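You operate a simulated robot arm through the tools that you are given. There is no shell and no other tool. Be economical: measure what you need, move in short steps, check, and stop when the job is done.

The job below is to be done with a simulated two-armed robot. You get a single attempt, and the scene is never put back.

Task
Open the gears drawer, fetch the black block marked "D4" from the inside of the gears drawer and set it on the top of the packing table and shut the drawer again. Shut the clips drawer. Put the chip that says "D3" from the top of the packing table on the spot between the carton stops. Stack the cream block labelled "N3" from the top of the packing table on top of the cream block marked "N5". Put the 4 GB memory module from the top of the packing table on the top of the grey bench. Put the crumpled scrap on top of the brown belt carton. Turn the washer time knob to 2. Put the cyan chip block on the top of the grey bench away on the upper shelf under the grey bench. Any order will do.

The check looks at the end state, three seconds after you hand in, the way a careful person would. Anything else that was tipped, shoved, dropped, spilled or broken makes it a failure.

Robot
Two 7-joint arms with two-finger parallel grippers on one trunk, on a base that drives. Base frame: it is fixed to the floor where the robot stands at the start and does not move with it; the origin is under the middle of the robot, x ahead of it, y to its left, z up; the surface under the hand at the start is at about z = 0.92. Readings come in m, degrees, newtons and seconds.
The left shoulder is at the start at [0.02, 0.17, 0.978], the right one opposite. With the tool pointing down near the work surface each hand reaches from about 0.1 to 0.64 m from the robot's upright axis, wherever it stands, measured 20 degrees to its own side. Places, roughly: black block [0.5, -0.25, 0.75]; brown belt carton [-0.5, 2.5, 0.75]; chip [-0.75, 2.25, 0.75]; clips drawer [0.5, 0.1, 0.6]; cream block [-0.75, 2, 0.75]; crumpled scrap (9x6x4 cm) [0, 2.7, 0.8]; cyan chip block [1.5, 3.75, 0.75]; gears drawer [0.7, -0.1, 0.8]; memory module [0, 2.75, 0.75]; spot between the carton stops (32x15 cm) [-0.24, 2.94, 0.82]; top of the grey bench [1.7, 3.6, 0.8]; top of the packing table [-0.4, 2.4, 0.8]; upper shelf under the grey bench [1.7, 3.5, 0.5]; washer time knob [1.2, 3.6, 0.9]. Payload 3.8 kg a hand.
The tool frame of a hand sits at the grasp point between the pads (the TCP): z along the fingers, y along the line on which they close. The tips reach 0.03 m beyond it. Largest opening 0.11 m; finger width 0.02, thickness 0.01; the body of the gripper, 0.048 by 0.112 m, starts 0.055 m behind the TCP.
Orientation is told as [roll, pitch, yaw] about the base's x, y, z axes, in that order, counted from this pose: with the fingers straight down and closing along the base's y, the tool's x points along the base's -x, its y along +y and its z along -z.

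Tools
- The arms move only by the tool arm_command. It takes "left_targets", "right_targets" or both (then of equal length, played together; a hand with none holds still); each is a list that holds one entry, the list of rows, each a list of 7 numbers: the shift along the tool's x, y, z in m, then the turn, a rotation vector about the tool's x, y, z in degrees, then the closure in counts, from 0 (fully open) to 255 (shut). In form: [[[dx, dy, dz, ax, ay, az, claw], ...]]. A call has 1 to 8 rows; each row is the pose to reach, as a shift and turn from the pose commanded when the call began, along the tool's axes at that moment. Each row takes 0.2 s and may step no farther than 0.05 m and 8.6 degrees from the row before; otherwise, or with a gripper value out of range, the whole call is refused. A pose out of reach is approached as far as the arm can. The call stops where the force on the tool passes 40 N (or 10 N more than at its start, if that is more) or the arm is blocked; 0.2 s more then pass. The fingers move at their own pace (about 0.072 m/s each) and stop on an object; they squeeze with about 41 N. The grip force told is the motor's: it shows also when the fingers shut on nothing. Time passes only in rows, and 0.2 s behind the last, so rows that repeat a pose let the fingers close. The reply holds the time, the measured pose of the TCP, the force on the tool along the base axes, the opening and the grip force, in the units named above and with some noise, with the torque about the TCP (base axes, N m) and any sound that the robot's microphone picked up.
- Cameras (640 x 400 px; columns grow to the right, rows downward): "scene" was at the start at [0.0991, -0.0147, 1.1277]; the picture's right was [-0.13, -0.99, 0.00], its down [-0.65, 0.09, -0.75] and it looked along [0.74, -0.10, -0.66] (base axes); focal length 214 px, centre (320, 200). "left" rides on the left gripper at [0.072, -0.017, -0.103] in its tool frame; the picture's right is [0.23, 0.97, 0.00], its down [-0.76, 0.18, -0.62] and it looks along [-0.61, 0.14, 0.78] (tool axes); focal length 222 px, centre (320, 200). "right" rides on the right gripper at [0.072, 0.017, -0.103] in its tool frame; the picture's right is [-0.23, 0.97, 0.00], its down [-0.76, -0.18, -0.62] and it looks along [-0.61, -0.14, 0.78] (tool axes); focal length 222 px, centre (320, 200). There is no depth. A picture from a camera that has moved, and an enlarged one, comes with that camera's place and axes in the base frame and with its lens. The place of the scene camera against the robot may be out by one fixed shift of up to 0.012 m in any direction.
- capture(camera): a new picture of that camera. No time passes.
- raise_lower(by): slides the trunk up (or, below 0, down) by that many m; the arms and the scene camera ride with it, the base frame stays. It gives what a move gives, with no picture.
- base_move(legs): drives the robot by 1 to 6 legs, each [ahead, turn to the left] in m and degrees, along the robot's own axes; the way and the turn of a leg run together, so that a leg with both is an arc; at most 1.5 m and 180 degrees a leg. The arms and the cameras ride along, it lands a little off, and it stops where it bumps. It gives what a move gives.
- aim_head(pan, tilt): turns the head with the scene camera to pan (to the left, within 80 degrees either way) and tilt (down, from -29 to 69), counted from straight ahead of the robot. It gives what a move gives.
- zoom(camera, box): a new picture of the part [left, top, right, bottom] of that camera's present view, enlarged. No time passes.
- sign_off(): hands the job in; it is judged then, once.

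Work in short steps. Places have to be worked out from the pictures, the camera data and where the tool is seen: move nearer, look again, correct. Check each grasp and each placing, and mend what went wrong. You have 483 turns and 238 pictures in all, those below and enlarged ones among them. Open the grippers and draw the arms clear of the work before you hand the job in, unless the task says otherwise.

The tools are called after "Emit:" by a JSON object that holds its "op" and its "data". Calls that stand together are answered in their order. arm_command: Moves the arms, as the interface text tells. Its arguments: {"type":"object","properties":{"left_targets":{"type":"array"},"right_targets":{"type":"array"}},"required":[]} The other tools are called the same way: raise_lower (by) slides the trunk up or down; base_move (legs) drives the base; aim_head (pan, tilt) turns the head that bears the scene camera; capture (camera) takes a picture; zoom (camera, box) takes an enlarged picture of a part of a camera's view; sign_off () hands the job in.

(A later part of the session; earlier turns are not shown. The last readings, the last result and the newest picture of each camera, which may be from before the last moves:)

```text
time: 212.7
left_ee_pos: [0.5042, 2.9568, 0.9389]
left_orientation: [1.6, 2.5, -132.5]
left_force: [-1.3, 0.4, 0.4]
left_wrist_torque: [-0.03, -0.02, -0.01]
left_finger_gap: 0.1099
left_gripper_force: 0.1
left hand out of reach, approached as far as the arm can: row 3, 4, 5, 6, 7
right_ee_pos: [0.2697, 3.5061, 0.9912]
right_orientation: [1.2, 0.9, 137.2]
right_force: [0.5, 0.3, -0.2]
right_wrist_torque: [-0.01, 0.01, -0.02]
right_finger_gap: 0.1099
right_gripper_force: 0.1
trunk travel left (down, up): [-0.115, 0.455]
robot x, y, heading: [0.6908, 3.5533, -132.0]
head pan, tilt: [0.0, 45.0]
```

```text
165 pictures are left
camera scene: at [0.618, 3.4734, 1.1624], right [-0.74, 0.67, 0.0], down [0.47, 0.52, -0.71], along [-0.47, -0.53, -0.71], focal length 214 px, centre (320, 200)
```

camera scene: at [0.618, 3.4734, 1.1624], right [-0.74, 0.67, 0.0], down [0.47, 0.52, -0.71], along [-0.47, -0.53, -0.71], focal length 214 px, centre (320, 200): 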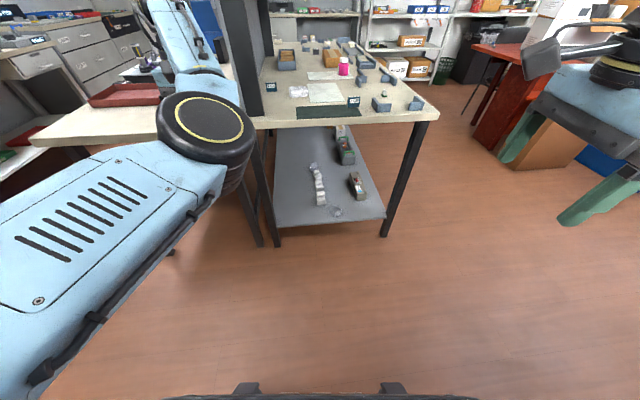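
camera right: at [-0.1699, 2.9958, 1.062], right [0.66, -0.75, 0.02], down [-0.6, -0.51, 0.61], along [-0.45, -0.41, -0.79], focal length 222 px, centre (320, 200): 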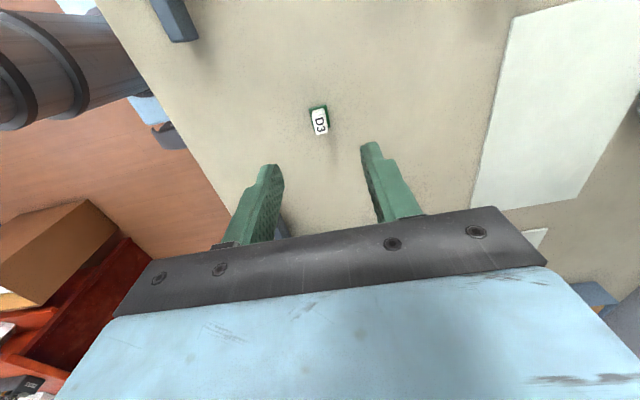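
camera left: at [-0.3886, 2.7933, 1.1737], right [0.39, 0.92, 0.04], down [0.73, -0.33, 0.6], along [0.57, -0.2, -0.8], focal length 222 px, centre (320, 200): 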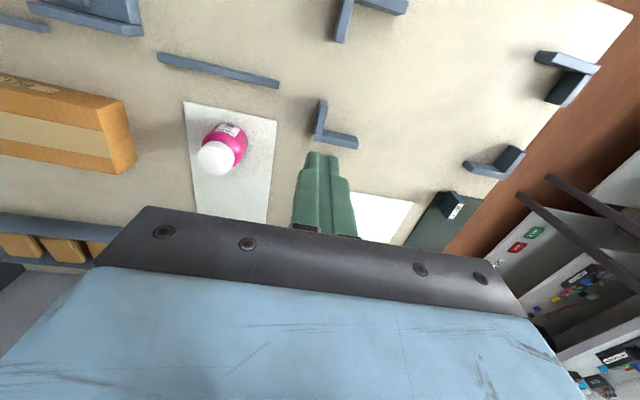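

It flipped again near that height. I repeat the forward turn, then reverse it at the low place where it was first done (z about 0.70, 0.45 m ahead).

Emit:
{"op": "arm_command", "data": {"left_targets": [[[0, 0, 0, -4.6, -4.6, 4.6, 0], [0, 0, 0, -9.2, -9.2, 9.2, 0], [0, 0, 0, -13.8, -13.8, 13.8, 0], [0, 0, 0, -18.4, -18.4, 18.4, 0], [0, 0, 0, -23, -23, 23, 0], [0, 0, 0, -27.6, -27.6, 27.6, 0], [0, 0, 0, -32.2, -32.2, 32.2, 0], [0, 0, 0, -36.8, -36.8, 36.8, 0]]]}}

Emit:
{"op": "arm_command", "data": {"left_targets": [[[0, 0, 0, -4.64, -4.64, 4.64, 0], [0, 0, 0, -9.28, -9.28, 9.28, 0], [0, 0, 0, -13.92, -13.92, 13.92, 0], [0, 0, 0, -18.56, -18.56, 18.56, 0], [0, 0, 0, -23.2, -23.2, 23.2, 0], [0, 0, 0, -27.84, -27.84, 27.84, 0], [0, 0, 0, -32.2, -32.2, 32.2, 0]]]}}

Emit:
{"op": "arm_command", "data": {"left_targets": [[[0, -0.04, 0, 0, 0, 0, 0], [0, -0.08, -0.02, 0, 0, 0, 0], [-0.01, -0.12, -0.04, 0, 0, 0, 0], [-0.02, -0.16, -0.06, 0, 0, 0, 0], [-0.03, -0.2, -0.08, 0, 0, 0, 0], [-0.04, -0.23, -0.1, 0, 0, 0, 0], [-0.05, -0.24, -0.12, 0, 0, 0, 0]]]}}

Emit:
{"op": "capture", "data": {"camera": "scene"}}

```text
time: 214.5
left_ee_pos: [0.5069, 2.9574, 0.9391]
left_orientation: [47.6, -16.5, 179.5]
left_force: [1.2, 0.4, 0.0]
left_wrist_torque: [-0.05, 0.04, 0.0]
left_finger_gap: 0.1098
left_gripper_force: 0.0
left hand out of reach, approached as far as the arm can: row 1, 2
right_ee_pos: [0.2695, 3.5056, 0.9905]
right_orientation: [1.2, 0.9, 137.3]
right_force: [0.2, 0.0, -0.1]
right_wrist_torque: [0.01, 0.0, 0.0]
right_finger_gap: 0.11
right_gripper_force: 0.1
trunk travel left (down, up): [-0.115, 0.455]
robot x, y, heading: [0.6915, 3.5481, -132.3]
head pan, tilt: [0.0, 45.0]
```

```text
time: 216.1
left_ee_pos: [0.5065, 2.9568, 0.9389]
left_orientation: [87.3, 1.4, 137.7]
left_force: [-0.9, 0.5, 0.0]
left_wrist_torque: [0.04, 0.02, -0.01]
left_finger_gap: 0.1101
left_gripper_force: 0.0
right_ee_pos: [0.2689, 3.505, 0.9905]
right_orientation: [1.2, 0.9, 137.2]
right_force: [0.3, 0.1, 0.0]
right_wrist_torque: [0.0, 0.01, -0.02]
right_finger_gap: 0.1101
right_gripper_force: 0.0
trunk travel left (down, up): [-0.115, 0.455]
robot x, y, heading: [0.6896, 3.552, -132.2]
head pan, tilt: [0.0, 45.0]
```

```text
time: 217.7
left_ee_pos: [0.5599, 3.0833, 0.7042]
left_orientation: [87.3, 1.4, 137.9]
left_force: [1.4, -0.5, 0.2]
left_wrist_torque: [0.04, -0.01, 0.0]
left_finger_gap: 0.1099
left_gripper_force: 0.0
right_ee_pos: [0.269, 3.5052, 0.9913]
right_orientation: [1.1, 0.9, 137.3]
right_force: [-0.3, -0.2, -0.1]
right_wrist_torque: [-0.02, -0.03, -0.01]
right_finger_gap: 0.1101
right_gripper_force: 0.1
trunk travel left (down, up): [-0.115, 0.455]
robot x, y, heading: [0.6907, 3.5533, -132.1]
head pan, tilt: [0.0, 45.0]
```

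```text
164 pictures are left
camera scene: at [0.6179, 3.4733, 1.1624], right [-0.74, 0.67, 0.0], down [0.47, 0.52, -0.71], along [-0.47, -0.53, -0.71], focal length 214 px, centre (320, 200)
```

scene: 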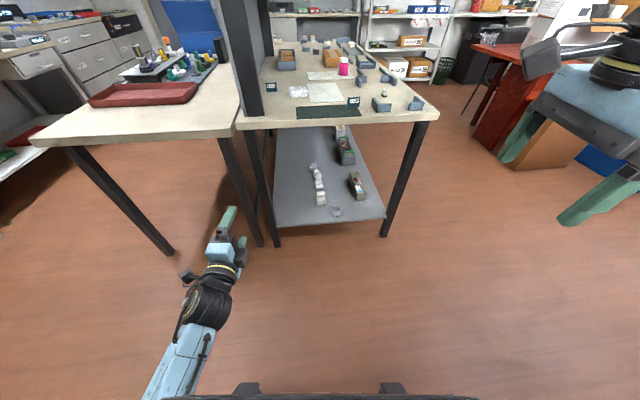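

I try a different unwinding path: first roll the hand about its own axis back to level closing, then pitch down.

Emit:
{"op": "arm_command", "data": {"left_targets": [[[0, 0.02, 0, 0, 0, -8, 0], [0, 0.04, 0, 0, 0, -16, 0], [0, 0.06, 0, 0, 0, -24, 0], [0, 0.08, 0, 0, 0, -32, 0], [0, 0.1, 0, 0, 0, -40, 0], [0, 0.1, 0, 0, 0, -48, 0], [0, 0.1, 0, 0, 0, -56, 0], [0, 0.1, 0, 0, 0, -64, 0]]]}}

Emit:
{"op": "arm_command", "data": {"left_targets": [[[0, 0, 0, 0, 0, -8, 0], [0, 0, 0, 0, 0, -16, 0], [0, 0, 0, 0, 0, -24, 0], [0, 0, 0, 0, 0, -26, 0]]]}}

Emit:
{"op": "capture", "data": {"camera": "scene"}}

```text
time: 219.5
left_ee_pos: [0.5559, 3.0826, 0.8022]
left_orientation: [84.0, -62.6, 143.2]
left_force: [0.0, -0.4, 0.1]
left_wrist_torque: [0.01, 0.03, -0.02]
left_finger_gap: 0.11
left_gripper_force: 0.0
right_ee_pos: [0.2691, 3.5044, 0.9897]
right_orientation: [1.2, 0.9, 137.3]
right_force: [0.1, -0.4, 0.5]
right_wrist_torque: [0.01, -0.01, -0.02]
right_finger_gap: 0.1102
right_gripper_force: 0.1
trunk travel left (down, up): [-0.115, 0.455]
robot x, y, heading: [0.6929, 3.5532, -132.2]
head pan, tilt: [0.0, 45.0]
```

```text
time: 220.5
left_ee_pos: [0.5557, 3.0826, 0.8022]
left_orientation: [24.7, -87.0, -157.0]
left_force: [0.1, -0.5, 1.2]
left_wrist_torque: [-0.01, 0.0, -0.01]
left_finger_gap: 0.1101
left_gripper_force: 0.0
right_ee_pos: [0.2696, 3.5065, 0.9907]
right_orientation: [1.2, 0.9, 137.3]
right_force: [-0.4, 0.2, 0.4]
right_wrist_torque: [0.01, -0.01, 0.02]
right_finger_gap: 0.1102
right_gripper_force: 0.0
trunk travel left (down, up): [-0.115, 0.455]
robot x, y, heading: [0.6917, 3.5539, -131.7]
head pan, tilt: [0.0, 45.0]
```

```text
163 pictures are left
camera scene: at [0.6179, 3.4732, 1.1624], right [-0.74, 0.67, 0.0], down [0.47, 0.53, -0.71], along [-0.47, -0.53, -0.71], focal length 214 px, centre (320, 200)
```

scene: 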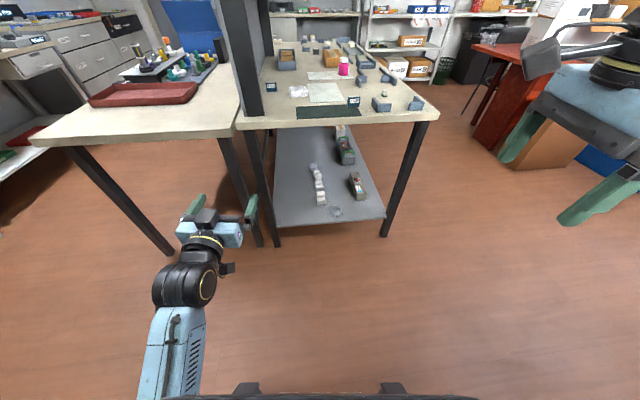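

Good so far; now I pitch the fingers down about the tool's y axis.

Emit:
{"op": "arm_command", "data": {"left_targets": [[[0, 0, 0, 0, 8, 0, 0], [0, 0, 0, 0, 16, 0, 0], [0, 0, 0, 0, 24, 0, 0], [0, 0, 0, 0, 32, 0, 0], [0, 0, 0, 0, 40, 0, 0], [0, 0, 0, 0, 48, 0, 0], [0, 0, 0, 0, 56, 0, 0], [0, 0, 0, 0, 64, 0, 0]]]}}

Emit:
{"op": "arm_command", "data": {"left_targets": [[[0, 0, 0, 0, 8, 0, 0], [0, 0, 0, 0, 16, 0, 0], [0, 0, 0, 0, 24, 0, 0]]]}}

Emit:
{"op": "capture", "data": {"camera": "scene"}}

```text
time: 222.3
left_ee_pos: [0.5675, 3.0717, 0.7767]
left_orientation: [3.7, -21.9, -133.1]
left_force: [-0.3, 0.4, -0.2]
left_wrist_torque: [0.03, -0.02, -0.01]
left_finger_gap: 0.1103
left_gripper_force: 0.1
left hand out of reach, approached as far as the arm can: row 8
right_ee_pos: [0.2689, 3.5055, 0.992]
right_orientation: [1.1, 0.7, 137.3]
right_force: [0.7, -0.4, -0.1]
right_wrist_torque: [0.01, 0.03, 0.0]
right_finger_gap: 0.11
right_gripper_force: 0.1
trunk travel left (down, up): [-0.115, 0.455]
robot x, y, heading: [0.6949, 3.5532, -132.3]
head pan, tilt: [0.0, 45.0]
```

```text
time: 223.1
left_ee_pos: [0.5511, 3.0096, 0.7307]
left_orientation: [3.2, 1.0, -130.8]
left_force: [-0.4, 0.7, 0.2]
left_wrist_torque: [-0.02, -0.03, -0.01]
left_finger_gap: 0.1101
left_gripper_force: 0.0
left hand out of reach, approached as far as the arm can: row 1, 2, 3
right_ee_pos: [0.2694, 3.5068, 0.9908]
right_orientation: [1.3, 0.8, 137.3]
right_force: [-0.5, 0.4, -0.1]
right_wrist_torque: [-0.02, -0.01, -0.05]
right_finger_gap: 0.1099
right_gripper_force: 0.0
trunk travel left (down, up): [-0.115, 0.455]
robot x, y, heading: [0.6899, 3.5499, -132.1]
head pan, tilt: [0.0, 45.0]
```

```text
162 pictures are left
camera scene: at [0.6174, 3.4737, 1.1624], right [-0.74, 0.67, 0.0], down [0.47, 0.52, -0.71], along [-0.47, -0.53, -0.71], focal length 214 px, centre (320, 200)
```

scene: 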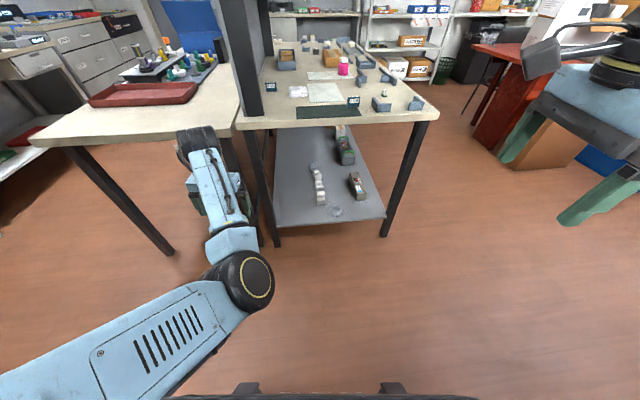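

The elbow still swings inward. I try turning the hand's yaw the other way, which should push the elbow outward.

Emit:
{"op": "arm_command", "data": {"left_targets": [[[0, 0, 0, 0, 0, 8, 0], [0, 0, 0, 0, 0, 16, 0], [0, 0, 0, 0, 0, 24, 0], [0, 0, 0, 0, 0, 32, 0], [0, 0, 0, 0, 0, 40, 0], [0, 0, 0, 0, 0, 48, 0], [0, 0, 0, 0, 0, 56, 0], [0, 0, 0, 0, 0, 64, 0]]]}}

Emit:
{"op": "arm_command", "data": {"left_targets": [[[0, 0, 0, 0, 0, 8, 0], [0, 0, 0, 0, 0, 16, 0], [0, 0, 0, 0, 0, 24, 0]]]}}

Emit:
{"op": "capture", "data": {"camera": "scene"}}

```text
time: 224.9
left_ee_pos: [0.5426, 3.0105, 0.7342]
left_orientation: [0.8, 2.2, 164.7]
left_force: [-0.3, 0.0, 0.1]
left_wrist_torque: [-0.02, 0.02, 0.04]
left_finger_gap: 0.1101
left_gripper_force: 0.1
right_ee_pos: [0.2683, 3.5065, 0.9903]
right_orientation: [1.2, 0.9, 137.3]
right_force: [-0.2, -0.3, 0.8]
right_wrist_torque: [0.01, 0.0, 0.02]
right_finger_gap: 0.1097
right_gripper_force: 0.1
trunk travel left (down, up): [-0.115, 0.455]
robot x, y, heading: [0.6911, 3.5516, -132.1]
head pan, tilt: [0.0, 45.0]
```

```text
time: 225.7
left_ee_pos: [0.544, 3.0099, 0.733]
left_orientation: [-0.2, 2.5, 140.7]
left_force: [-0.2, 0.8, 0.1]
left_wrist_torque: [0.01, 0.0, 0.02]
left_finger_gap: 0.1103
left_gripper_force: 0.1
right_ee_pos: [0.2685, 3.5049, 0.9906]
right_orientation: [1.1, 0.9, 137.3]
right_force: [0.9, 0.1, 0.6]
right_wrist_torque: [0.01, 0.0, -0.02]
right_finger_gap: 0.11
right_gripper_force: 0.0
trunk travel left (down, up): [-0.115, 0.455]
robot x, y, heading: [0.6906, 3.5542, -132.3]
head pan, tilt: [0.0, 45.0]
```

```text
161 pictures are left
camera scene: at [0.6179, 3.4732, 1.1624], right [-0.74, 0.67, 0.0], down [0.47, 0.53, -0.71], along [-0.47, -0.53, -0.71], focal length 214 px, centre (320, 200)
```

scene: 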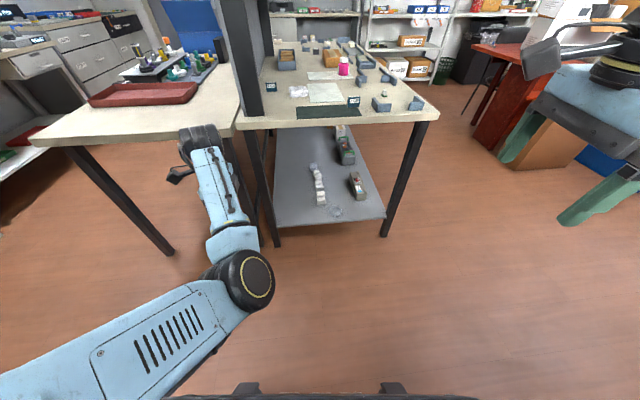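

The yaw only used the last joint. I now go via "fingers forward", then "fingers pointing inward", which forces the elbow outward, and then down.

Emit:
{"op": "arm_command", "data": {"left_targets": [[[0, 0, -0.02, -8, 0, 0, 0], [0, 0, -0.04, -16, 0, 0, 0], [0, 0, -0.06, -24, 0, 0, 0], [0, 0, -0.08, -32, 0, 0, 0], [0, 0, -0.1, -40, 0, 0, 0], [0, 0, -0.12, -48, 0, 0, 0], [0, 0, -0.12, -56, 0, 0, 0], [0, 0, -0.12, -64, 0, 0, 0]]]}}

Emit:
{"op": "arm_command", "data": {"left_targets": [[[0, 0, 0, -8, 0, 0, 0], [0, 0, 0, -16, 0, 0, 0], [0, 0, 0, -26, 0, 0, 0]]]}}

Emit:
{"op": "arm_command", "data": {"left_targets": [[[0, 0, 0, -8, 0, 0, 0], [0, 0, 0, -16, 0, 0, 0], [0, 0, 0, -24, 0, 0, 0]]]}}

Emit:
{"op": "capture", "data": {"camera": "scene"}}

```text
time: 227.5
left_ee_pos: [0.5305, 3.023, 0.8506]
left_orientation: [63.3, 1.3, 139.8]
left_force: [0.3, -0.6, 0.2]
left_wrist_torque: [0.01, -0.03, 0.01]
left_finger_gap: 0.11
left_gripper_force: 0.0
right_ee_pos: [0.2686, 3.5062, 0.9904]
right_orientation: [1.1, 0.9, 137.2]
right_force: [-0.9, -1.4, -0.2]
right_wrist_torque: [0.0, -0.03, -0.04]
right_finger_gap: 0.11
right_gripper_force: 0.0
trunk travel left (down, up): [-0.115, 0.455]
robot x, y, heading: [0.6892, 3.5519, -132.2]
head pan, tilt: [0.0, 45.0]
```

```text
refused: row 3 steps farther than a row can; nothing moved
```

```text
time: 228.3
left_ee_pos: [0.5314, 3.0229, 0.8497]
left_orientation: [87.3, 1.5, 139.8]
left_force: [0.6, 0.1, 0.1]
left_wrist_torque: [0.01, 0.0, 0.01]
left_finger_gap: 0.1101
left_gripper_force: 0.1
right_ee_pos: [0.2685, 3.5064, 0.9914]
right_orientation: [1.1, 0.9, 137.3]
right_force: [0.7, -1.0, 0.9]
right_wrist_torque: [-0.01, 0.0, 0.02]
right_finger_gap: 0.1096
right_gripper_force: 0.1
trunk travel left (down, up): [-0.115, 0.455]
robot x, y, heading: [0.6905, 3.5543, -132.2]
head pan, tilt: [0.0, 45.0]
```

```text
160 pictures are left
camera scene: at [0.6179, 3.4732, 1.1624], right [-0.74, 0.67, 0.0], down [0.47, 0.53, -0.71], along [-0.47, -0.53, -0.71], focal length 214 px, centre (320, 200)
```

scene: 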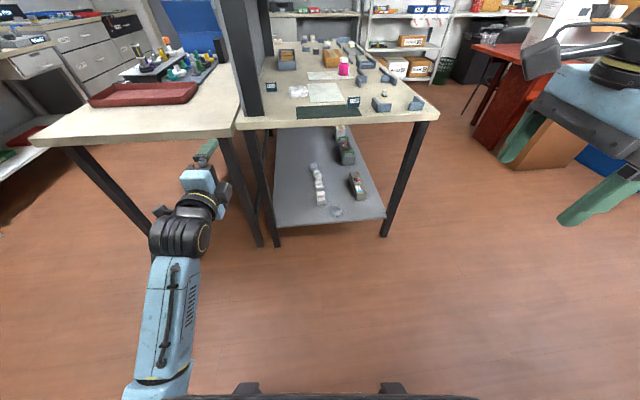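

In the forward posture. Now I swing the fingers to point inward (right).

Emit:
{"op": "arm_command", "data": {"left_targets": [[[0, 0, 0, 0, -8, 0, 0], [0, 0, 0, 0, -16, 0, 0], [0, 0, 0, 0, -24, 0, 0], [0, 0, 0, 0, -32, 0, 0], [0, 0, 0, 0, -40, 0, 0], [0, 0, 0, 0, -48, 0, 0], [0, 0, 0, 0, -56, 0, 0], [0, 0, 0, 0, -64, 0, 0]]]}}

Emit:
{"op": "arm_command", "data": {"left_targets": [[[0, 0, 0, 8, 0, 0, 0], [0, 0, 0, 16, 0, 0, 0], [0, 0, 0, 24, 0, 0, 0], [0, 0, 0, 32, 0, 0, 0], [0, 0, 0, 40, 0, 0, 0], [0, 0, 0, 48, 0, 0, 0], [0, 0, 0, 56, 0, 0, 0], [0, 0, 0, 64, 0, 0, 0]]]}}

Emit:
{"op": "arm_command", "data": {"left_targets": [[[0, 0, 0, 8, 0, 0, 0], [0, 0, 0, 16, 0, 0, 0], [0, 0, 0, 24, 0, 0, 0]]]}}

Emit:
{"op": "capture", "data": {"camera": "scene"}}

```text
time: 230.1
left_ee_pos: [0.5313, 3.0211, 0.8486]
left_orientation: [87.4, -1.9, 75.9]
left_force: [0.1, -0.1, 0.6]
left_wrist_torque: [-0.01, -0.01, -0.01]
left_finger_gap: 0.1099
left_gripper_force: 0.1
right_ee_pos: [0.2681, 3.5051, 0.9913]
right_orientation: [1.1, 1.0, 137.3]
right_force: [0.1, -0.8, -0.4]
right_wrist_torque: [-0.02, 0.0, 0.02]
right_finger_gap: 0.1101
right_gripper_force: 0.2
trunk travel left (down, up): [-0.115, 0.455]
robot x, y, heading: [0.6937, 3.5557, -132.3]
head pan, tilt: [0.0, 45.0]
```

```text
time: 231.9
left_ee_pos: [0.5316, 3.0222, 0.849]
left_orientation: [23.4, -1.8, 76.1]
left_force: [-0.4, -0.3, 0.1]
left_wrist_torque: [0.0, -0.02, -0.01]
left_finger_gap: 0.1098
left_gripper_force: 0.1
right_ee_pos: [0.2688, 3.506, 0.9909]
right_orientation: [1.3, 0.9, 137.3]
right_force: [0.5, -0.6, 1.1]
right_wrist_torque: [-0.01, 0.0, -0.03]
right_finger_gap: 0.1098
right_gripper_force: 0.1
trunk travel left (down, up): [-0.115, 0.455]
robot x, y, heading: [0.6917, 3.5531, -132.1]
head pan, tilt: [0.0, 45.0]
```

```text
time: 232.7
left_ee_pos: [0.5309, 3.0215, 0.8493]
left_orientation: [-0.6, -1.9, 76.0]
left_force: [0.1, 0.1, 0.0]
left_wrist_torque: [-0.01, -0.01, -0.01]
left_finger_gap: 0.1104
left_gripper_force: 0.2
right_ee_pos: [0.2688, 3.506, 0.9931]
right_orientation: [1.2, 0.9, 137.4]
right_force: [0.6, 0.7, 0.1]
right_wrist_torque: [-0.02, -0.02, -0.03]
right_finger_gap: 0.1102
right_gripper_force: 0.0
trunk travel left (down, up): [-0.115, 0.455]
robot x, y, heading: [0.6909, 3.5497, -132.1]
head pan, tilt: [0.0, 45.0]
```

```text
159 pictures are left
camera scene: at [0.6177, 3.4733, 1.1623], right [-0.74, 0.67, 0.0], down [0.47, 0.53, -0.71], along [-0.47, -0.53, -0.71], focal length 214 px, centre (320, 200)
```

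scene: 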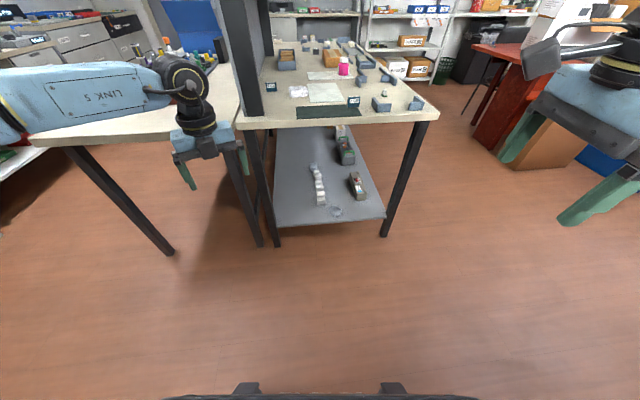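

The elbow is now outward and everything reachable. I turn the yaw towards the orientation I want (closing along the table's length, camera away from the divider).

Emit:
{"op": "arm_command", "data": {"left_targets": [[[0, 0, -0.01, 0, 0, 8.3, 0], [0, 0, -0.02, 0, 0, 16.6, 0], [0, 0, -0.03, 0, 0, 24.9, 0], [0, 0, -0.04, 0, 0, 33.2, 0], [0, 0, -0.05, 0, 0, 41.5, 0], [0, 0, -0.06, 0, 0, 49.8, 0], [0, 0, -0.07, 0, 0, 58.1, 0], [0, 0, -0.08, 0, 0, 66.4, 0]]]}}

Emit:
{"op": "arm_command", "data": {"left_targets": [[[0, 0, 0, 0, 0, 8.3, 0], [0, 0, 0, 0, 0, 16.6, 0], [0, 0, 0, 0, 0, 24.9, 0], [0, 0, 0, 0, 0, 33.2, 0], [0, 0, 0, 0, 0, 41.5, 0], [0, 0, 0, 0, 0, 49.8, 0]]]}}

Emit:
{"op": "capture", "data": {"camera": "scene"}}

```text
time: 234.5
left_ee_pos: [0.5299, 3.0193, 0.9293]
left_orientation: [1.5, -1.2, 9.4]
left_force: [0.1, -0.6, 0.2]
left_wrist_torque: [-0.01, 0.0, -0.01]
left_finger_gap: 0.1099
left_gripper_force: 0.1
right_ee_pos: [0.2688, 3.5053, 0.9904]
right_orientation: [1.2, 0.9, 137.3]
right_force: [0.0, -0.5, 0.9]
right_wrist_torque: [0.0, 0.0, -0.02]
right_finger_gap: 0.1102
right_gripper_force: 0.1
trunk travel left (down, up): [-0.115, 0.455]
robot x, y, heading: [0.6932, 3.5505, -132.2]
head pan, tilt: [0.0, 45.0]
```

```text
time: 235.9
left_ee_pos: [0.5314, 3.0195, 0.9297]
left_orientation: [1.7, 0.4, -40.4]
left_force: [0.4, -0.1, -0.4]
left_wrist_torque: [-0.03, -0.02, 0.02]
left_finger_gap: 0.1101
left_gripper_force: 0.1
right_ee_pos: [0.269, 3.5054, 0.9922]
right_orientation: [1.2, 0.8, 137.4]
right_force: [-1.0, 0.3, -0.1]
right_wrist_torque: [0.0, 0.01, 0.03]
right_finger_gap: 0.1103
right_gripper_force: 0.1
trunk travel left (down, up): [-0.115, 0.455]
robot x, y, heading: [0.6895, 3.5544, -132.0]
head pan, tilt: [0.0, 45.0]
```

```text
158 pictures are left
camera scene: at [0.6179, 3.4732, 1.1624], right [-0.74, 0.67, 0.0], down [0.47, 0.53, -0.71], along [-0.47, -0.53, -0.71], focal length 214 px, centre (320, 200)
```

scene: 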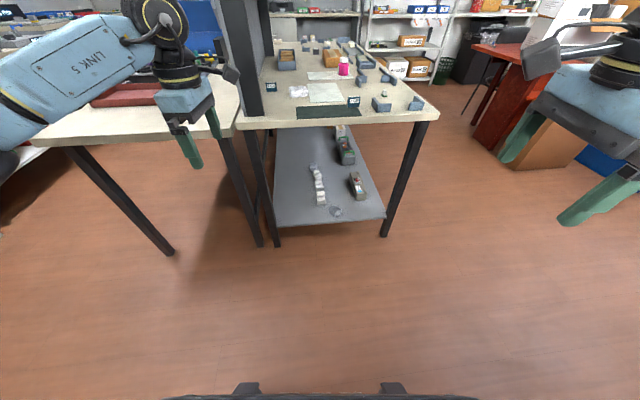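

The arm is healthy again, but its forearm would meet the divider wall when reaching the module. I'll use the right hand instead, turned so that its camera points away from the wall.

Emit:
{"op": "arm_command", "data": {"right_targets": [[[0, 0, 0, 0, 0, -8.3, 0], [0, 0, 0, 0, 0, -16.6, 0], [0, 0, 0, 0, 0, -24.9, 0], [0, 0, 0, 0, 0, -33.2, 0], [0, 0, 0, 0, 0, -41.5, 0], [0, 0, 0, 0, 0, -49.8, 0], [0, 0, 0, 0, 0, -58.1, 0], [0, 0, 0, 0, 0, -66.4, 0]]]}}

Emit:
{"op": "arm_command", "data": {"right_targets": [[[0, 0, 0, 0, 0, -8.3, 0], [0, 0, 0, 0, 0, -16.6, 0], [0, 0, 0, 0, 0, -24.9, 0], [0, 0, 0, 0, 0, -33.2, 0], [0, 0, 0, 0, 0, -41.5, 0], [0, 0, 0, 0, 0, -49.8, 0], [0, 0, 0, 0, 0, -58.1, 0], [0, 0, 0, 0, 0, -66.4, 0]]]}}

Emit:
{"op": "arm_command", "data": {"right_targets": [[[0, 0, 0, 0, 0, -8.3, 0], [0, 0, 0, 0, 0, -16.6, 0], [0, 0, 0, 0, 0, -24.9, 0], [0, 0, 0, 0, 0, -33.2, 0], [0, 0, 0, 0, 0, -41.5, 0], [0, 0, 0, 0, 0, -47, 0]]]}}

```text
time: 237.7
left_ee_pos: [0.5299, 3.0188, 0.9301]
left_orientation: [1.8, 0.3, -40.2]
left_force: [-0.4, -0.2, 0.6]
left_wrist_torque: [-0.02, 0.03, 0.02]
left_finger_gap: 0.1098
left_gripper_force: 0.2
right_ee_pos: [0.269, 3.5061, 0.9908]
right_orientation: [1.3, -0.7, -156.3]
right_force: [0.4, 0.4, -0.4]
right_wrist_torque: [-0.02, -0.05, -0.03]
right_finger_gap: 0.1099
right_gripper_force: 0.1
trunk travel left (down, up): [-0.115, 0.455]
robot x, y, heading: [0.6909, 3.5563, -132.2]
head pan, tilt: [0.0, 45.0]
```

```text
time: 239.5
left_ee_pos: [0.5314, 3.0201, 0.9294]
left_orientation: [1.8, 0.4, -40.3]
left_force: [0.0, -0.1, -1.0]
left_wrist_torque: [0.03, 0.02, -0.03]
left_finger_gap: 0.1099
left_gripper_force: 0.0
right_ee_pos: [0.2703, 3.5055, 0.9918]
right_orientation: [-0.1, -1.4, -89.8]
right_force: [0.2, 0.5, 0.0]
right_wrist_torque: [0.03, 0.01, -0.02]
right_finger_gap: 0.1099
right_gripper_force: 0.0
trunk travel left (down, up): [-0.115, 0.455]
robot x, y, heading: [0.6919, 3.5509, -132.0]
head pan, tilt: [0.0, 45.0]
```

```text
time: 240.9
left_ee_pos: [0.531, 3.0188, 0.9307]
left_orientation: [1.8, 0.4, -40.3]
left_force: [0.1, 0.3, 0.3]
left_wrist_torque: [0.03, -0.04, 0.03]
left_finger_gap: 0.11
left_gripper_force: 0.0
right_ee_pos: [0.3765, 3.5042, 0.9873]
right_orientation: [-1.1, -0.9, -42.9]
right_force: [-0.2, -0.5, 0.0]
right_wrist_torque: [0.02, 0.01, -0.01]
right_finger_gap: 0.11
right_gripper_force: 0.2
right hand out of reach, approached as far as the arm can: row 3, 4, 5, 6
trunk travel left (down, up): [-0.115, 0.455]
robot x, y, heading: [0.6895, 3.5557, -132.1]
head pan, tilt: [0.0, 45.0]
```

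The right wrist limit is near that yaw. Instead I'll grip the module across its depth with the natural yaw (camera towards the robot), so I turn the right hand back to that.

Emit:
{"op": "arm_command", "data": {"right_targets": [[[0, 0, 0, 0, 0, 8.3, 0], [0, 0, 0, 0, 0, 16.6, 0], [0, 0, 0, 0, 0, 24.9, 0], [0, 0, 0, 0, 0, 33.2, 0], [0, 0, 0, 0, 0, 41.5, 0], [0, 0, 0, 0, 0, 49.8, 0], [0, 0, 0, 0, 0, 58.1, 0], [0, 0, 0, 0, 0, 66.4, 0]]]}}

Emit:
{"op": "arm_command", "data": {"right_targets": [[[0, 0, 0, 0, 0, 8.3, 0], [0, 0, 0, 0, 0, 16.6, 0], [0, 0, 0, 0, 0, 22.5, 0]]]}}

Emit:
{"op": "capture", "data": {"camera": "scene"}}

```text
time: 242.7
left_ee_pos: [0.5298, 3.0204, 0.9306]
left_orientation: [1.9, 0.4, -40.3]
left_force: [0.1, 0.3, 1.2]
left_wrist_torque: [-0.02, -0.01, 0.0]
left_finger_gap: 0.1097
left_gripper_force: 0.1
right_ee_pos: [0.3809, 3.5037, 0.9841]
right_orientation: [0.3, -1.3, -109.4]
right_force: [1.2, 0.0, -0.2]
right_wrist_torque: [-0.01, -0.03, -0.05]
right_finger_gap: 0.1101
right_gripper_force: 0.2
trunk travel left (down, up): [-0.115, 0.455]
robot x, y, heading: [0.6936, 3.5535, -132.1]
head pan, tilt: [0.0, 45.0]
```

```text
time: 243.5
left_ee_pos: [0.5311, 3.0194, 0.9302]
left_orientation: [1.9, 0.4, -40.3]
left_force: [-0.3, -0.3, 0.4]
left_wrist_torque: [0.04, 0.02, -0.01]
left_finger_gap: 0.1102
left_gripper_force: 0.1
right_ee_pos: [0.3797, 3.504, 0.9839]
right_orientation: [0.9, -1.3, -132.0]
right_force: [0.5, -0.2, -0.5]
right_wrist_torque: [-0.01, 0.0, 0.01]
right_finger_gap: 0.1102
right_gripper_force: 0.1
trunk travel left (down, up): [-0.115, 0.455]
robot x, y, heading: [0.6908, 3.5528, -131.9]
head pan, tilt: [0.0, 45.0]
```

```text
157 pictures are left
camera scene: at [0.6179, 3.4732, 1.1624], right [-0.74, 0.67, 0.0], down [0.47, 0.53, -0.71], along [-0.47, -0.53, -0.71], focal length 214 px, centre (320, 200)
```

scene: 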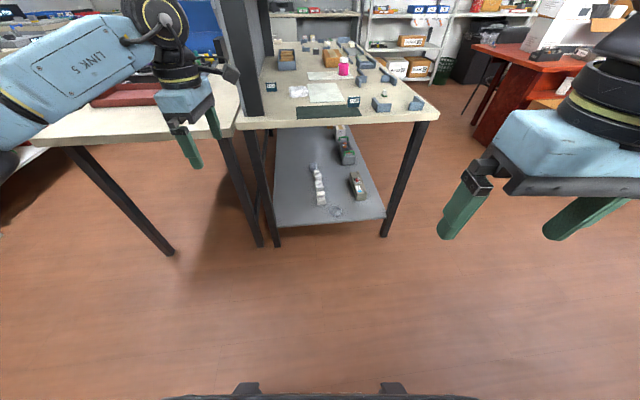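

Right hand is in the natural yaw. I draw the left hand back near the body, then drive so that the module is straight ahead of the right shoulder's inside.

Emit:
{"op": "arm_command", "data": {"left_targets": [[[-0.01, 0.04, 0, 0, 0, 0, 0], [-0.02, 0.08, 0, 0, 0, 0, 0], [-0.03, 0.12, 0, 0, 0, 0, 0], [-0.04, 0.16, 0, 0, 0, 0, 0], [-0.05, 0.2, 0, 0, 0, 0, 0], [-0.06, 0.24, 0, 0, 0, 0, 0], [-0.07, 0.27, 0, 0, 0, 0, 0]]]}}

Emit:
{"op": "base_move", "data": {"legs": [[0, 17.6], [0.45, 0], [0, -17.6]]}}

Emit:
{"op": "capture", "data": {"camera": "scene"}}

```text
time: 245.1
left_ee_pos: [0.7613, 3.1785, 0.9362]
left_orientation: [1.8, 0.4, -40.3]
left_force: [-0.1, 0.0, -0.3]
left_wrist_torque: [0.0, 0.0, -0.03]
left_finger_gap: 0.1101
left_gripper_force: 0.0
right_ee_pos: [0.3803, 3.5047, 0.9846]
right_orientation: [0.8, -1.2, -131.9]
right_force: [-0.5, 0.7, 0.3]
right_wrist_torque: [-0.03, 0.0, 0.02]
right_finger_gap: 0.11
right_gripper_force: 0.1
trunk travel left (down, up): [-0.115, 0.455]
robot x, y, heading: [0.6928, 3.5516, -132.2]
head pan, tilt: [0.0, 45.0]
```

```text
time: 249.8
left_ee_pos: [0.5695, 2.7683, 0.9364]
left_orientation: [1.8, 0.4, -40.6]
left_force: [-0.7, 0.1, 0.0]
left_wrist_torque: [-0.02, -0.01, 0.01]
left_finger_gap: 0.1101
left_gripper_force: 0.1
right_ee_pos: [0.1919, 3.096, 0.9843]
right_orientation: [0.9, -1.2, -132.2]
right_force: [0.6, 0.1, -0.3]
right_wrist_torque: [-0.01, -0.02, 0.03]
right_finger_gap: 0.1102
right_gripper_force: 0.0
trunk travel left (down, up): [-0.115, 0.455]
robot x, y, heading: [0.5051, 3.14, -132.3]
head pan, tilt: [0.0, 45.0]
```

```text
156 pictures are left
camera scene: at [0.4289, 3.0634, 1.1624], right [-0.74, 0.67, 0.0], down [0.48, 0.52, -0.71], along [-0.48, -0.52, -0.71], focal length 214 px, centre (320, 200)
```

scene: 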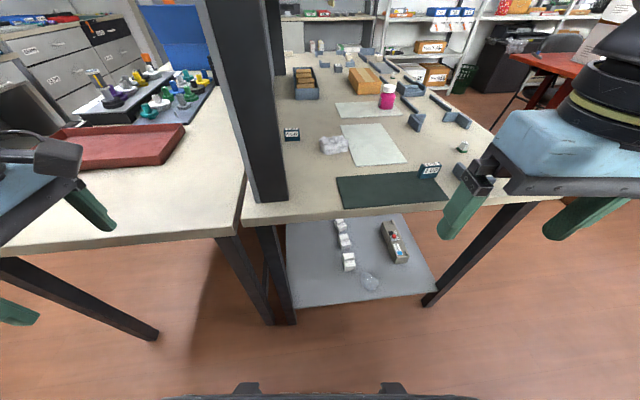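

The module is at about (0.09, 2.568), behind a divider post at the table's end. I move the left hand further left, drive 0.15 m in, and route the right hand in from the right.

Emit:
{"op": "arm_command", "data": {"left_targets": [[[-0.04, 0, 0, 0, 0, 0, 0], [-0.08, 0, 0, 0, 0, 0, 0], [-0.1, 0.03, 0, 0, 0, 0, 0]]]}}

Emit:
{"op": "base_move", "data": {"legs": [[0.15, 0]]}}

Emit:
{"op": "arm_command", "data": {"right_targets": [[[-0.04, 0.02, 0, 0, 0, 0, 90], [-0.08, 0.04, 0, 0, 0, 0, 90], [-0.12, 0.06, 0, 0, 0, 0, 90], [-0.16, 0.08, 0, 0, 0, 0, 90], [-0.2, 0.1, 0, 0, 0, 0, 90], [-0.24, 0.12, 0, 0, 0, 0, 90], [-0.27, 0.15, 0, 0, 0, 0, 90]]]}}

Emit:
{"op": "capture", "data": {"camera": "right"}}

Emit:
{"op": "capture", "data": {"camera": "scene"}}

```text
time: 250.6
left_ee_pos: [0.6661, 2.7245, 0.9383]
left_orientation: [1.9, 0.4, -40.7]
left_force: [0.4, 0.2, -0.2]
left_wrist_torque: [0.01, 0.01, 0.0]
left_finger_gap: 0.1101
left_gripper_force: 0.0
right_ee_pos: [0.191, 3.0964, 0.9849]
right_orientation: [0.8, -1.3, -132.2]
right_force: [-1.0, 0.7, -0.6]
right_wrist_torque: [-0.04, 0.01, 0.01]
right_finger_gap: 0.11
right_gripper_force: 0.0
trunk travel left (down, up): [-0.115, 0.455]
robot x, y, heading: [0.5016, 3.1409, -132.5]
head pan, tilt: [0.0, 45.0]
```

```text
time: 252.0
left_ee_pos: [0.5652, 2.6138, 0.9375]
left_orientation: [1.9, 0.3, -40.6]
left_force: [-0.6, -0.6, -0.5]
left_wrist_torque: [0.02, -0.02, 0.01]
left_finger_gap: 0.1094
left_gripper_force: 0.2
right_ee_pos: [0.0906, 2.9863, 0.9845]
right_orientation: [0.8, -1.3, -132.2]
right_force: [0.4, -1.0, 0.4]
right_wrist_torque: [0.01, -0.03, 0.0]
right_finger_gap: 0.1098
right_gripper_force: 0.1
trunk travel left (down, up): [-0.115, 0.455]
robot x, y, heading: [0.4027, 3.0315, -132.6]
head pan, tilt: [0.0, 45.0]
```

```text
time: 253.6
left_ee_pos: [0.5651, 2.6137, 0.9373]
left_orientation: [1.9, 0.4, -40.6]
left_force: [-0.1, 0.6, 0.4]
left_wrist_torque: [-0.02, -0.01, -0.04]
left_finger_gap: 0.11
left_gripper_force: 0.0
right_ee_pos: [0.0204, 2.6851, 0.9936]
right_orientation: [0.8, -1.2, -132.0]
right_force: [-0.4, -0.5, 0.0]
right_wrist_torque: [-0.02, 0.02, 0.01]
right_finger_gap: 0.071
right_gripper_force: 0.0
trunk travel left (down, up): [-0.115, 0.455]
robot x, y, heading: [0.4022, 3.0342, -132.7]
head pan, tilt: [0.0, 45.0]
```

```text
155 pictures are left
camera right: at [0.0823, 2.7283, 1.0955], right [0.57, -0.82, 0.02], down [-0.64, -0.43, 0.64], along [-0.52, -0.37, -0.77], focal length 222 px, centre (320, 200)
```

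right: 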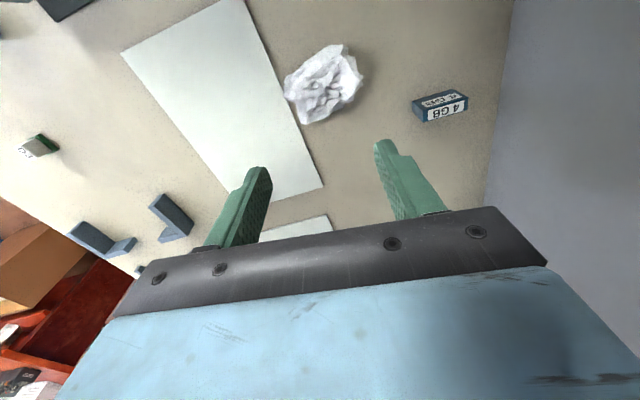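

```text
154 pictures are left
camera scene: at [0.3294, 2.9531, 1.1624], right [-0.74, 0.67, 0.0], down [0.48, 0.52, -0.71], along [-0.48, -0.52, -0.71], focal length 214 px, centre (320, 200)
```

scene: 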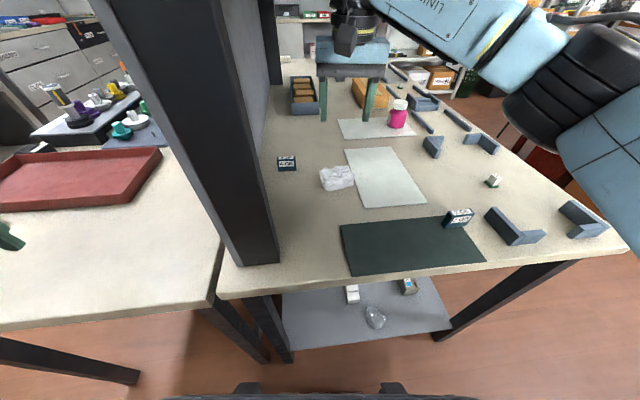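

The module is about 5.4 cm long, at (0.095, 2.578), some 3-4 cm off the divider wall. I move the right hand over it (slightly off to the wall-free side), still high, and look.

Emit:
{"op": "arm_command", "data": {"right_targets": [[[-0.01, 0.04, 0, 0, 0, 0, 65], [-0.02, 0.08, 0, 0, 0, 0, 65], [-0.03, 0.115, 0, -0.8, 1.2, 0, 65], [-0.03, 0.117, 0.03, -0.8, 1.2, 0, 65], [-0.03, 0.117, 0.06, -0.8, 1.2, 0, 65]]]}}

Emit:
{"op": "capture", "data": {"camera": "right"}}

Emit:
{"op": "zoom", "data": {"camera": "scene", "box": [230, 60, 430, 210]}}

```text
time: 254.8
left_ee_pos: [0.5661, 2.6134, 0.9384]
left_orientation: [1.8, 0.3, -40.7]
left_force: [-0.1, 0.2, -0.5]
left_wrist_torque: [0.01, 0.0, 0.02]
left_finger_gap: 0.11
left_gripper_force: 0.0
right_ee_pos: [0.0869, 2.5843, 0.9364]
right_orientation: [1.7, 0.0, -132.0]
right_force: [-0.1, 0.5, -0.2]
right_wrist_torque: [0.03, 0.0, -0.02]
right_finger_gap: 0.0819
right_gripper_force: 0.0
right hand out of reach, approached as far as the arm can: row 3
trunk travel left (down, up): [-0.115, 0.455]
robot x, y, heading: [0.4075, 3.029, -132.6]
head pan, tilt: [0.0, 45.0]
```

```text
153 pictures are left
camera right: at [0.1462, 2.6277, 1.0388], right [0.57, -0.82, 0.03], down [-0.66, -0.43, 0.62], along [-0.5, -0.37, -0.79], focal length 222 px, centre (320, 200)
```

right: 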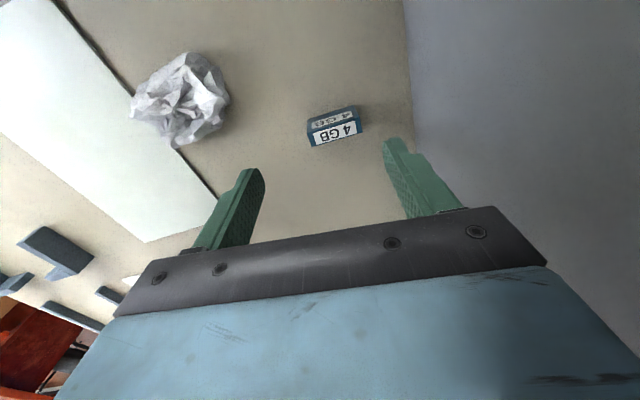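

```text
2.67 times, centred on (330, 135) of scene
camera zoom: at [0.3288, 2.9536, 1.1623], right [-0.74, 0.67, 0.0], down [0.48, 0.52, -0.71], along [-0.48, -0.52, -0.71], focal length 572 px, centre (293, 373)
```

zoom: 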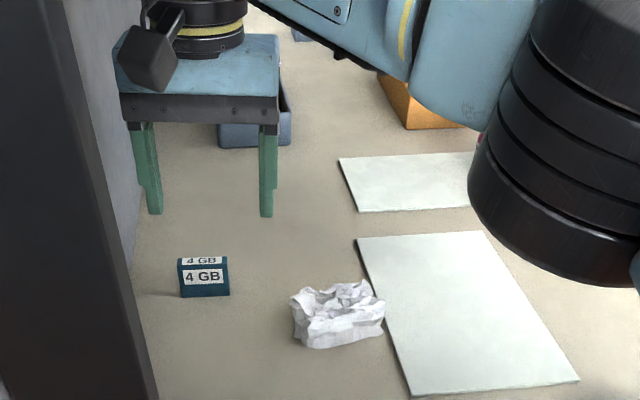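

The module is 1.8 cm to the wall side of the hand's centre; I shift 1 cm that way and descend around it.

Emit:
{"op": "arm_command", "data": {"right_targets": [[[0, 0.01, 0, -0.8, 0, 0, 65], [0, 0.011, 0.03, -1.5, 0, 0, 65], [0, 0.011, 0.06, -1.5, 0, 0, 65], [0, 0.011, 0.078, -1.5, 0, 0, 65]]]}}

Emit:
{"op": "capture", "data": {"camera": "right"}}

Emit:
{"op": "zoom", "data": {"camera": "scene", "box": [230, 60, 430, 210]}}

```text
time: 255.8
left_ee_pos: [0.5643, 2.6137, 0.938]
left_orientation: [1.8, 0.5, -40.5]
left_force: [-0.3, 0.7, 1.5]
left_wrist_torque: [0.02, -0.01, 0.0]
left_finger_gap: 0.11
left_gripper_force: 0.1
right_ee_pos: [0.0978, 2.5725, 0.8583]
right_orientation: [3.2, -0.1, -132.2]
right_force: [-0.8, -0.2, 0.4]
right_wrist_torque: [-0.01, -0.02, -0.01]
right_finger_gap: 0.0817
right_gripper_force: 0.1
trunk travel left (down, up): [-0.115, 0.455]
robot x, y, heading: [0.4011, 3.0328, -132.5]
head pan, tilt: [0.0, 45.0]
```

```text
151 pictures are left
camera right: at [0.1541, 2.6188, 0.9616], right [0.57, -0.82, 0.05], down [-0.67, -0.42, 0.61], along [-0.48, -0.38, -0.79], focal length 222 px, centre (320, 200)
```

right: 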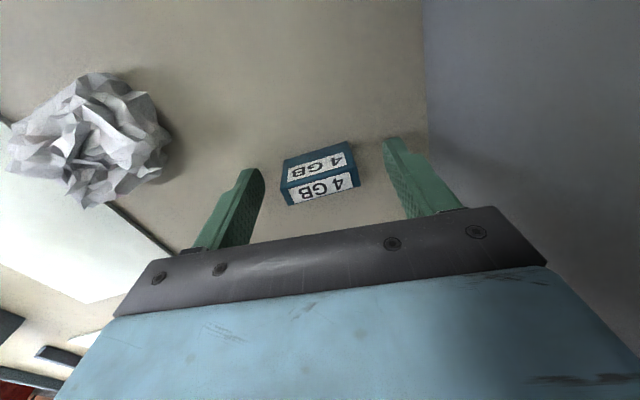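

```text
2.67 times, centred on (330, 135) of scene
camera zoom: at [0.3289, 2.9536, 1.1624], right [-0.74, 0.67, 0.0], down [0.48, 0.52, -0.71], along [-0.48, -0.52, -0.71], focal length 572 px, centre (293, 373)
```

zoom: 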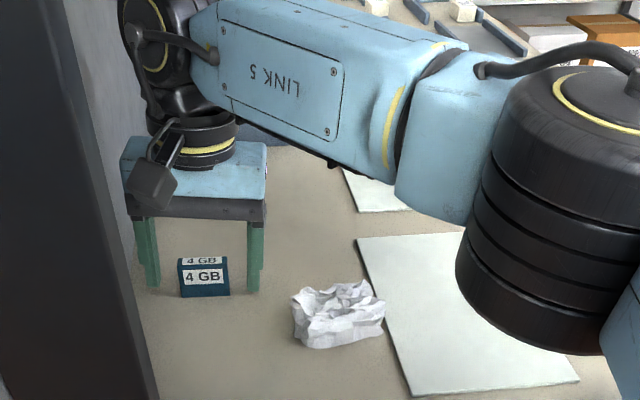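

The module is centred between the pads. I lower 4 mm and close, then lift slowly.

Emit:
{"op": "arm_command", "data": {"right_targets": [[[0, 0, 0.004, 0, 0, 0, 90], [0, 0, 0.004, 0, 0, 0, 160], [0, 0, 0.004, 0, 0, 0, 255], [0, 0, 0.004, 0, 0, 0, 255], [0, 0, 0.004, 0, 0, 0, 255], [0, 0, -0.004, 0, 0, 0, 255], [0, 0, -0.012, 0, 0, 0, 255], [0, 0, -0.025, 0, 0, 0, 255]]]}}

Emit:
{"op": "capture", "data": {"camera": "right"}}

```text
time: 257.6
left_ee_pos: [0.5651, 2.6131, 0.9371]
left_orientation: [1.8, 0.5, -40.5]
left_force: [0.5, 0.8, 0.1]
left_wrist_torque: [0.03, -0.04, 0.02]
left_finger_gap: 0.1102
left_gripper_force: 0.1
right_ee_pos: [0.0965, 2.5745, 0.8821]
right_orientation: [3.2, 0.0, -132.3]
right_force: [-0.7, 0.0, 0.7]
right_wrist_torque: [0.03, 0.02, 0.01]
right_finger_gap: 0.0448
right_gripper_force: 41.2
trunk travel left (down, up): [-0.115, 0.455]
robot x, y, heading: [0.3995, 3.0291, -132.2]
head pan, tilt: [0.0, 45.0]
```

```text
149 pictures are left
camera right: at [0.1545, 2.621, 0.9863], right [0.57, -0.82, 0.05], down [-0.67, -0.42, 0.61], along [-0.48, -0.38, -0.79], focal length 222 px, centre (320, 200)
```

right: 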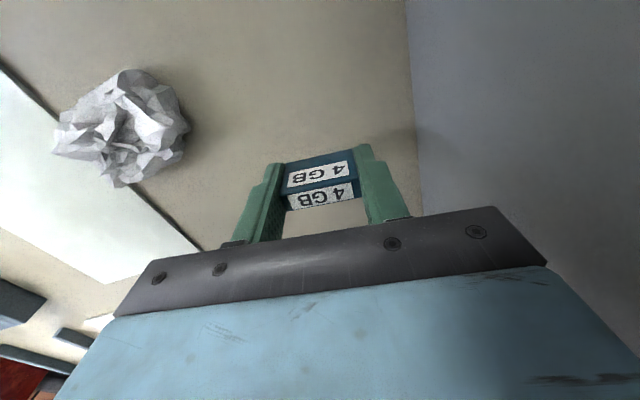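

Held. I raise it, move right clear of the post, and draw back; then I back the robot out.

Emit:
{"op": "arm_command", "data": {"right_targets": [[[0, 0, -0.03, 0, 0, 0, 255], [0, 0, -0.06, 0, 0, 0, 255], [0, -0.02, -0.09, 0, 0, 0, 255], [0.01, -0.06, -0.1, 0, 0, 0, 255], [0.03, -0.1, -0.11, 0, 0, 0, 255], [0.06, -0.13, -0.12, 0, 0, 0, 255], [0.1, -0.15, -0.12, 0, 0, 0, 255], [0.14, -0.17, -0.12, 0, 0, 0, 255]]]}}

Emit:
{"op": "base_move", "data": {"legs": [[-0.45, 0]]}}

Emit:
{"op": "capture", "data": {"camera": "right"}}

```text
time: 259.4
left_ee_pos: [0.5656, 2.6157, 0.938]
left_orientation: [1.8, 0.4, -40.5]
left_force: [0.8, 0.5, -0.2]
left_wrist_torque: [-0.02, -0.01, 0.03]
left_finger_gap: 0.1103
left_gripper_force: 0.0
right_ee_pos: [0.0583, 2.7967, 0.9929]
right_orientation: [3.2, 0.0, -132.2]
right_force: [0.5, 1.1, -0.2]
right_wrist_torque: [0.0, 0.0, -0.02]
right_finger_gap: 0.0447
right_gripper_force: 41.2
trunk travel left (down, up): [-0.115, 0.455]
robot x, y, heading: [0.4059, 3.0341, -132.8]
head pan, tilt: [0.0, 45.0]
```

```text
time: 262.1
left_ee_pos: [0.8635, 2.9417, 0.9368]
left_orientation: [1.7, 0.5, -41.0]
left_force: [0.0, -0.9, 0.2]
left_wrist_torque: [-0.02, 0.01, 0.0]
left_finger_gap: 0.1099
left_gripper_force: 0.0
right_ee_pos: [0.3579, 3.1268, 0.9941]
right_orientation: [3.1, 0.0, -132.6]
right_force: [-0.4, -0.7, -1.0]
right_wrist_torque: [0.0, 0.03, -0.01]
right_finger_gap: 0.045
right_gripper_force: 40.5
trunk travel left (down, up): [-0.115, 0.455]
robot x, y, heading: [0.7017, 3.3592, -132.7]
head pan, tilt: [0.0, 45.0]
```

```text
148 pictures are left
camera right: at [0.416, 3.1718, 1.0985], right [0.56, -0.83, 0.05], down [-0.67, -0.42, 0.61], along [-0.48, -0.38, -0.79], focal length 222 px, centre (320, 200)
```

right: 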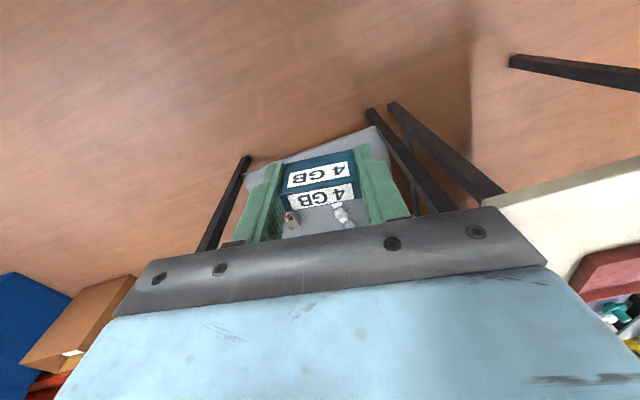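

Module safely held. Next the grey bench: I raise the trunk and turn to face it (heading about 55°).

Emit:
{"op": "raise_lower", "data": {"by": 0.2}}

Emit:
{"op": "base_move", "data": {"legs": [[0.1, 0], [0, -172]]}}

Emit:
{"op": "aim_head", "data": {"pan": -25, "tilt": 40}}

Emit:
{"op": "capture", "data": {"camera": "scene"}}

```text
time: 264.2
left_ee_pos: [0.8632, 2.9391, 1.1366]
left_orientation: [1.9, 0.4, -41.1]
left_force: [-0.3, -0.3, -0.4]
left_wrist_torque: [0.05, 0.02, -0.02]
left_finger_gap: 0.11
left_gripper_force: 0.1
right_ee_pos: [0.3571, 3.1251, 1.1945]
right_orientation: [3.2, -0.1, -132.6]
right_force: [0.3, -0.3, -0.1]
right_wrist_torque: [-0.03, -0.01, -0.02]
right_finger_gap: 0.0451
right_gripper_force: 40.8
trunk travel left (down, up): [-0.315, 0.255]
robot x, y, heading: [0.7052, 3.3604, -132.6]
head pan, tilt: [0.0, 45.0]
```

```text
time: 272.4
left_ee_pos: [0.4189, 3.6787, 1.1373]
left_orientation: [1.8, 0.5, 147.0]
left_force: [-0.5, -0.7, 0.5]
left_wrist_torque: [-0.01, 0.01, 0.0]
left_finger_gap: 0.11
left_gripper_force: 0.0
right_ee_pos: [0.9467, 3.5654, 1.1931]
right_orientation: [3.1, 0.0, 55.6]
right_force: [-0.3, -0.5, 0.3]
right_wrist_torque: [-0.02, -0.01, 0.02]
right_finger_gap: 0.0448
right_gripper_force: 41.1
trunk travel left (down, up): [-0.315, 0.255]
robot x, y, heading: [0.6334, 3.2856, 55.2]
head pan, tilt: [0.0, 45.0]
```

```text
time: 273.3
left_ee_pos: [0.4195, 3.6791, 1.1373]
left_orientation: [1.8, 0.4, 147.0]
left_force: [-0.6, 0.1, -0.4]
left_wrist_torque: [-0.01, 0.0, -0.01]
left_finger_gap: 0.11
left_gripper_force: 0.2
right_ee_pos: [0.9462, 3.5649, 1.1944]
right_orientation: [3.1, 0.0, 55.5]
right_force: [-0.8, 0.1, -0.1]
right_wrist_torque: [0.0, 0.01, -0.02]
right_finger_gap: 0.0449
right_gripper_force: 41.0
trunk travel left (down, up): [-0.315, 0.255]
robot x, y, heading: [0.6365, 3.2842, 55.4]
head pan, tilt: [-25.0, 40.0]
```

```text
147 pictures are left
camera scene: at [0.7152, 3.3419, 1.3696], right [0.5, -0.86, 0.0], down [-0.56, -0.32, -0.77], along [0.66, 0.39, -0.64], focal length 214 px, centre (320, 200)
```

scene: 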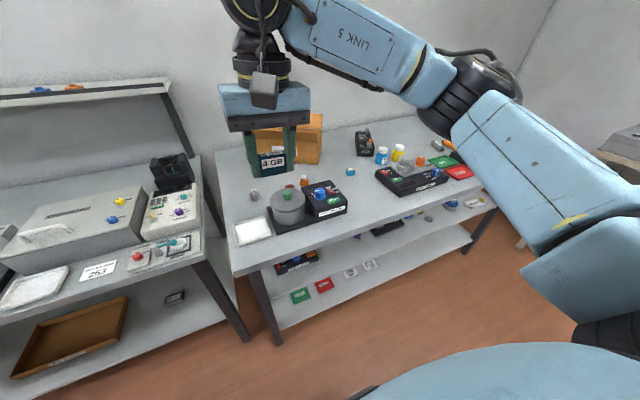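

I zoom on the bench to identify the washer, the cyan chip block and free space.

Emit:
{"op": "zoom", "data": {"camera": "scene", "box": [220, 110, 500, 300]}}

Emit:
{"op": "zoom", "data": {"camera": "scene", "box": [240, 160, 370, 245]}}

```text
2.11 times, centred on (360, 205) of scene
camera zoom: at [0.7152, 3.3419, 1.3696], right [0.5, -0.86, 0.0], down [-0.56, -0.32, -0.77], along [0.66, 0.39, -0.64], focal length 452 px, centre (236, 190)
```

zoom: 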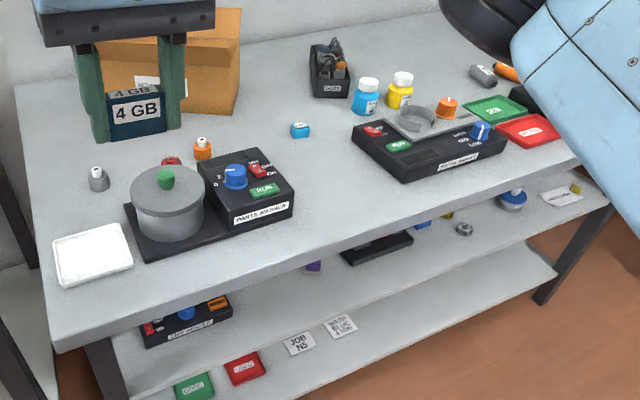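

```text
4.71 times, centred on (305, 202) of scene
camera zoom: at [0.7152, 3.3419, 1.3696], right [0.5, -0.86, 0.0], down [-0.56, -0.32, -0.77], along [0.66, 0.39, -0.64], focal length 1009 px, centre (391, 188)
```

zoom: 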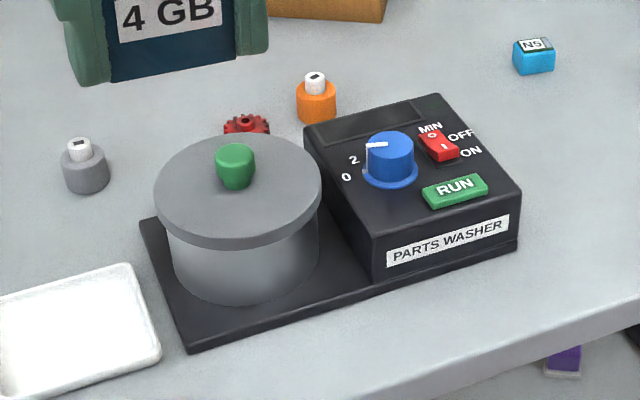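

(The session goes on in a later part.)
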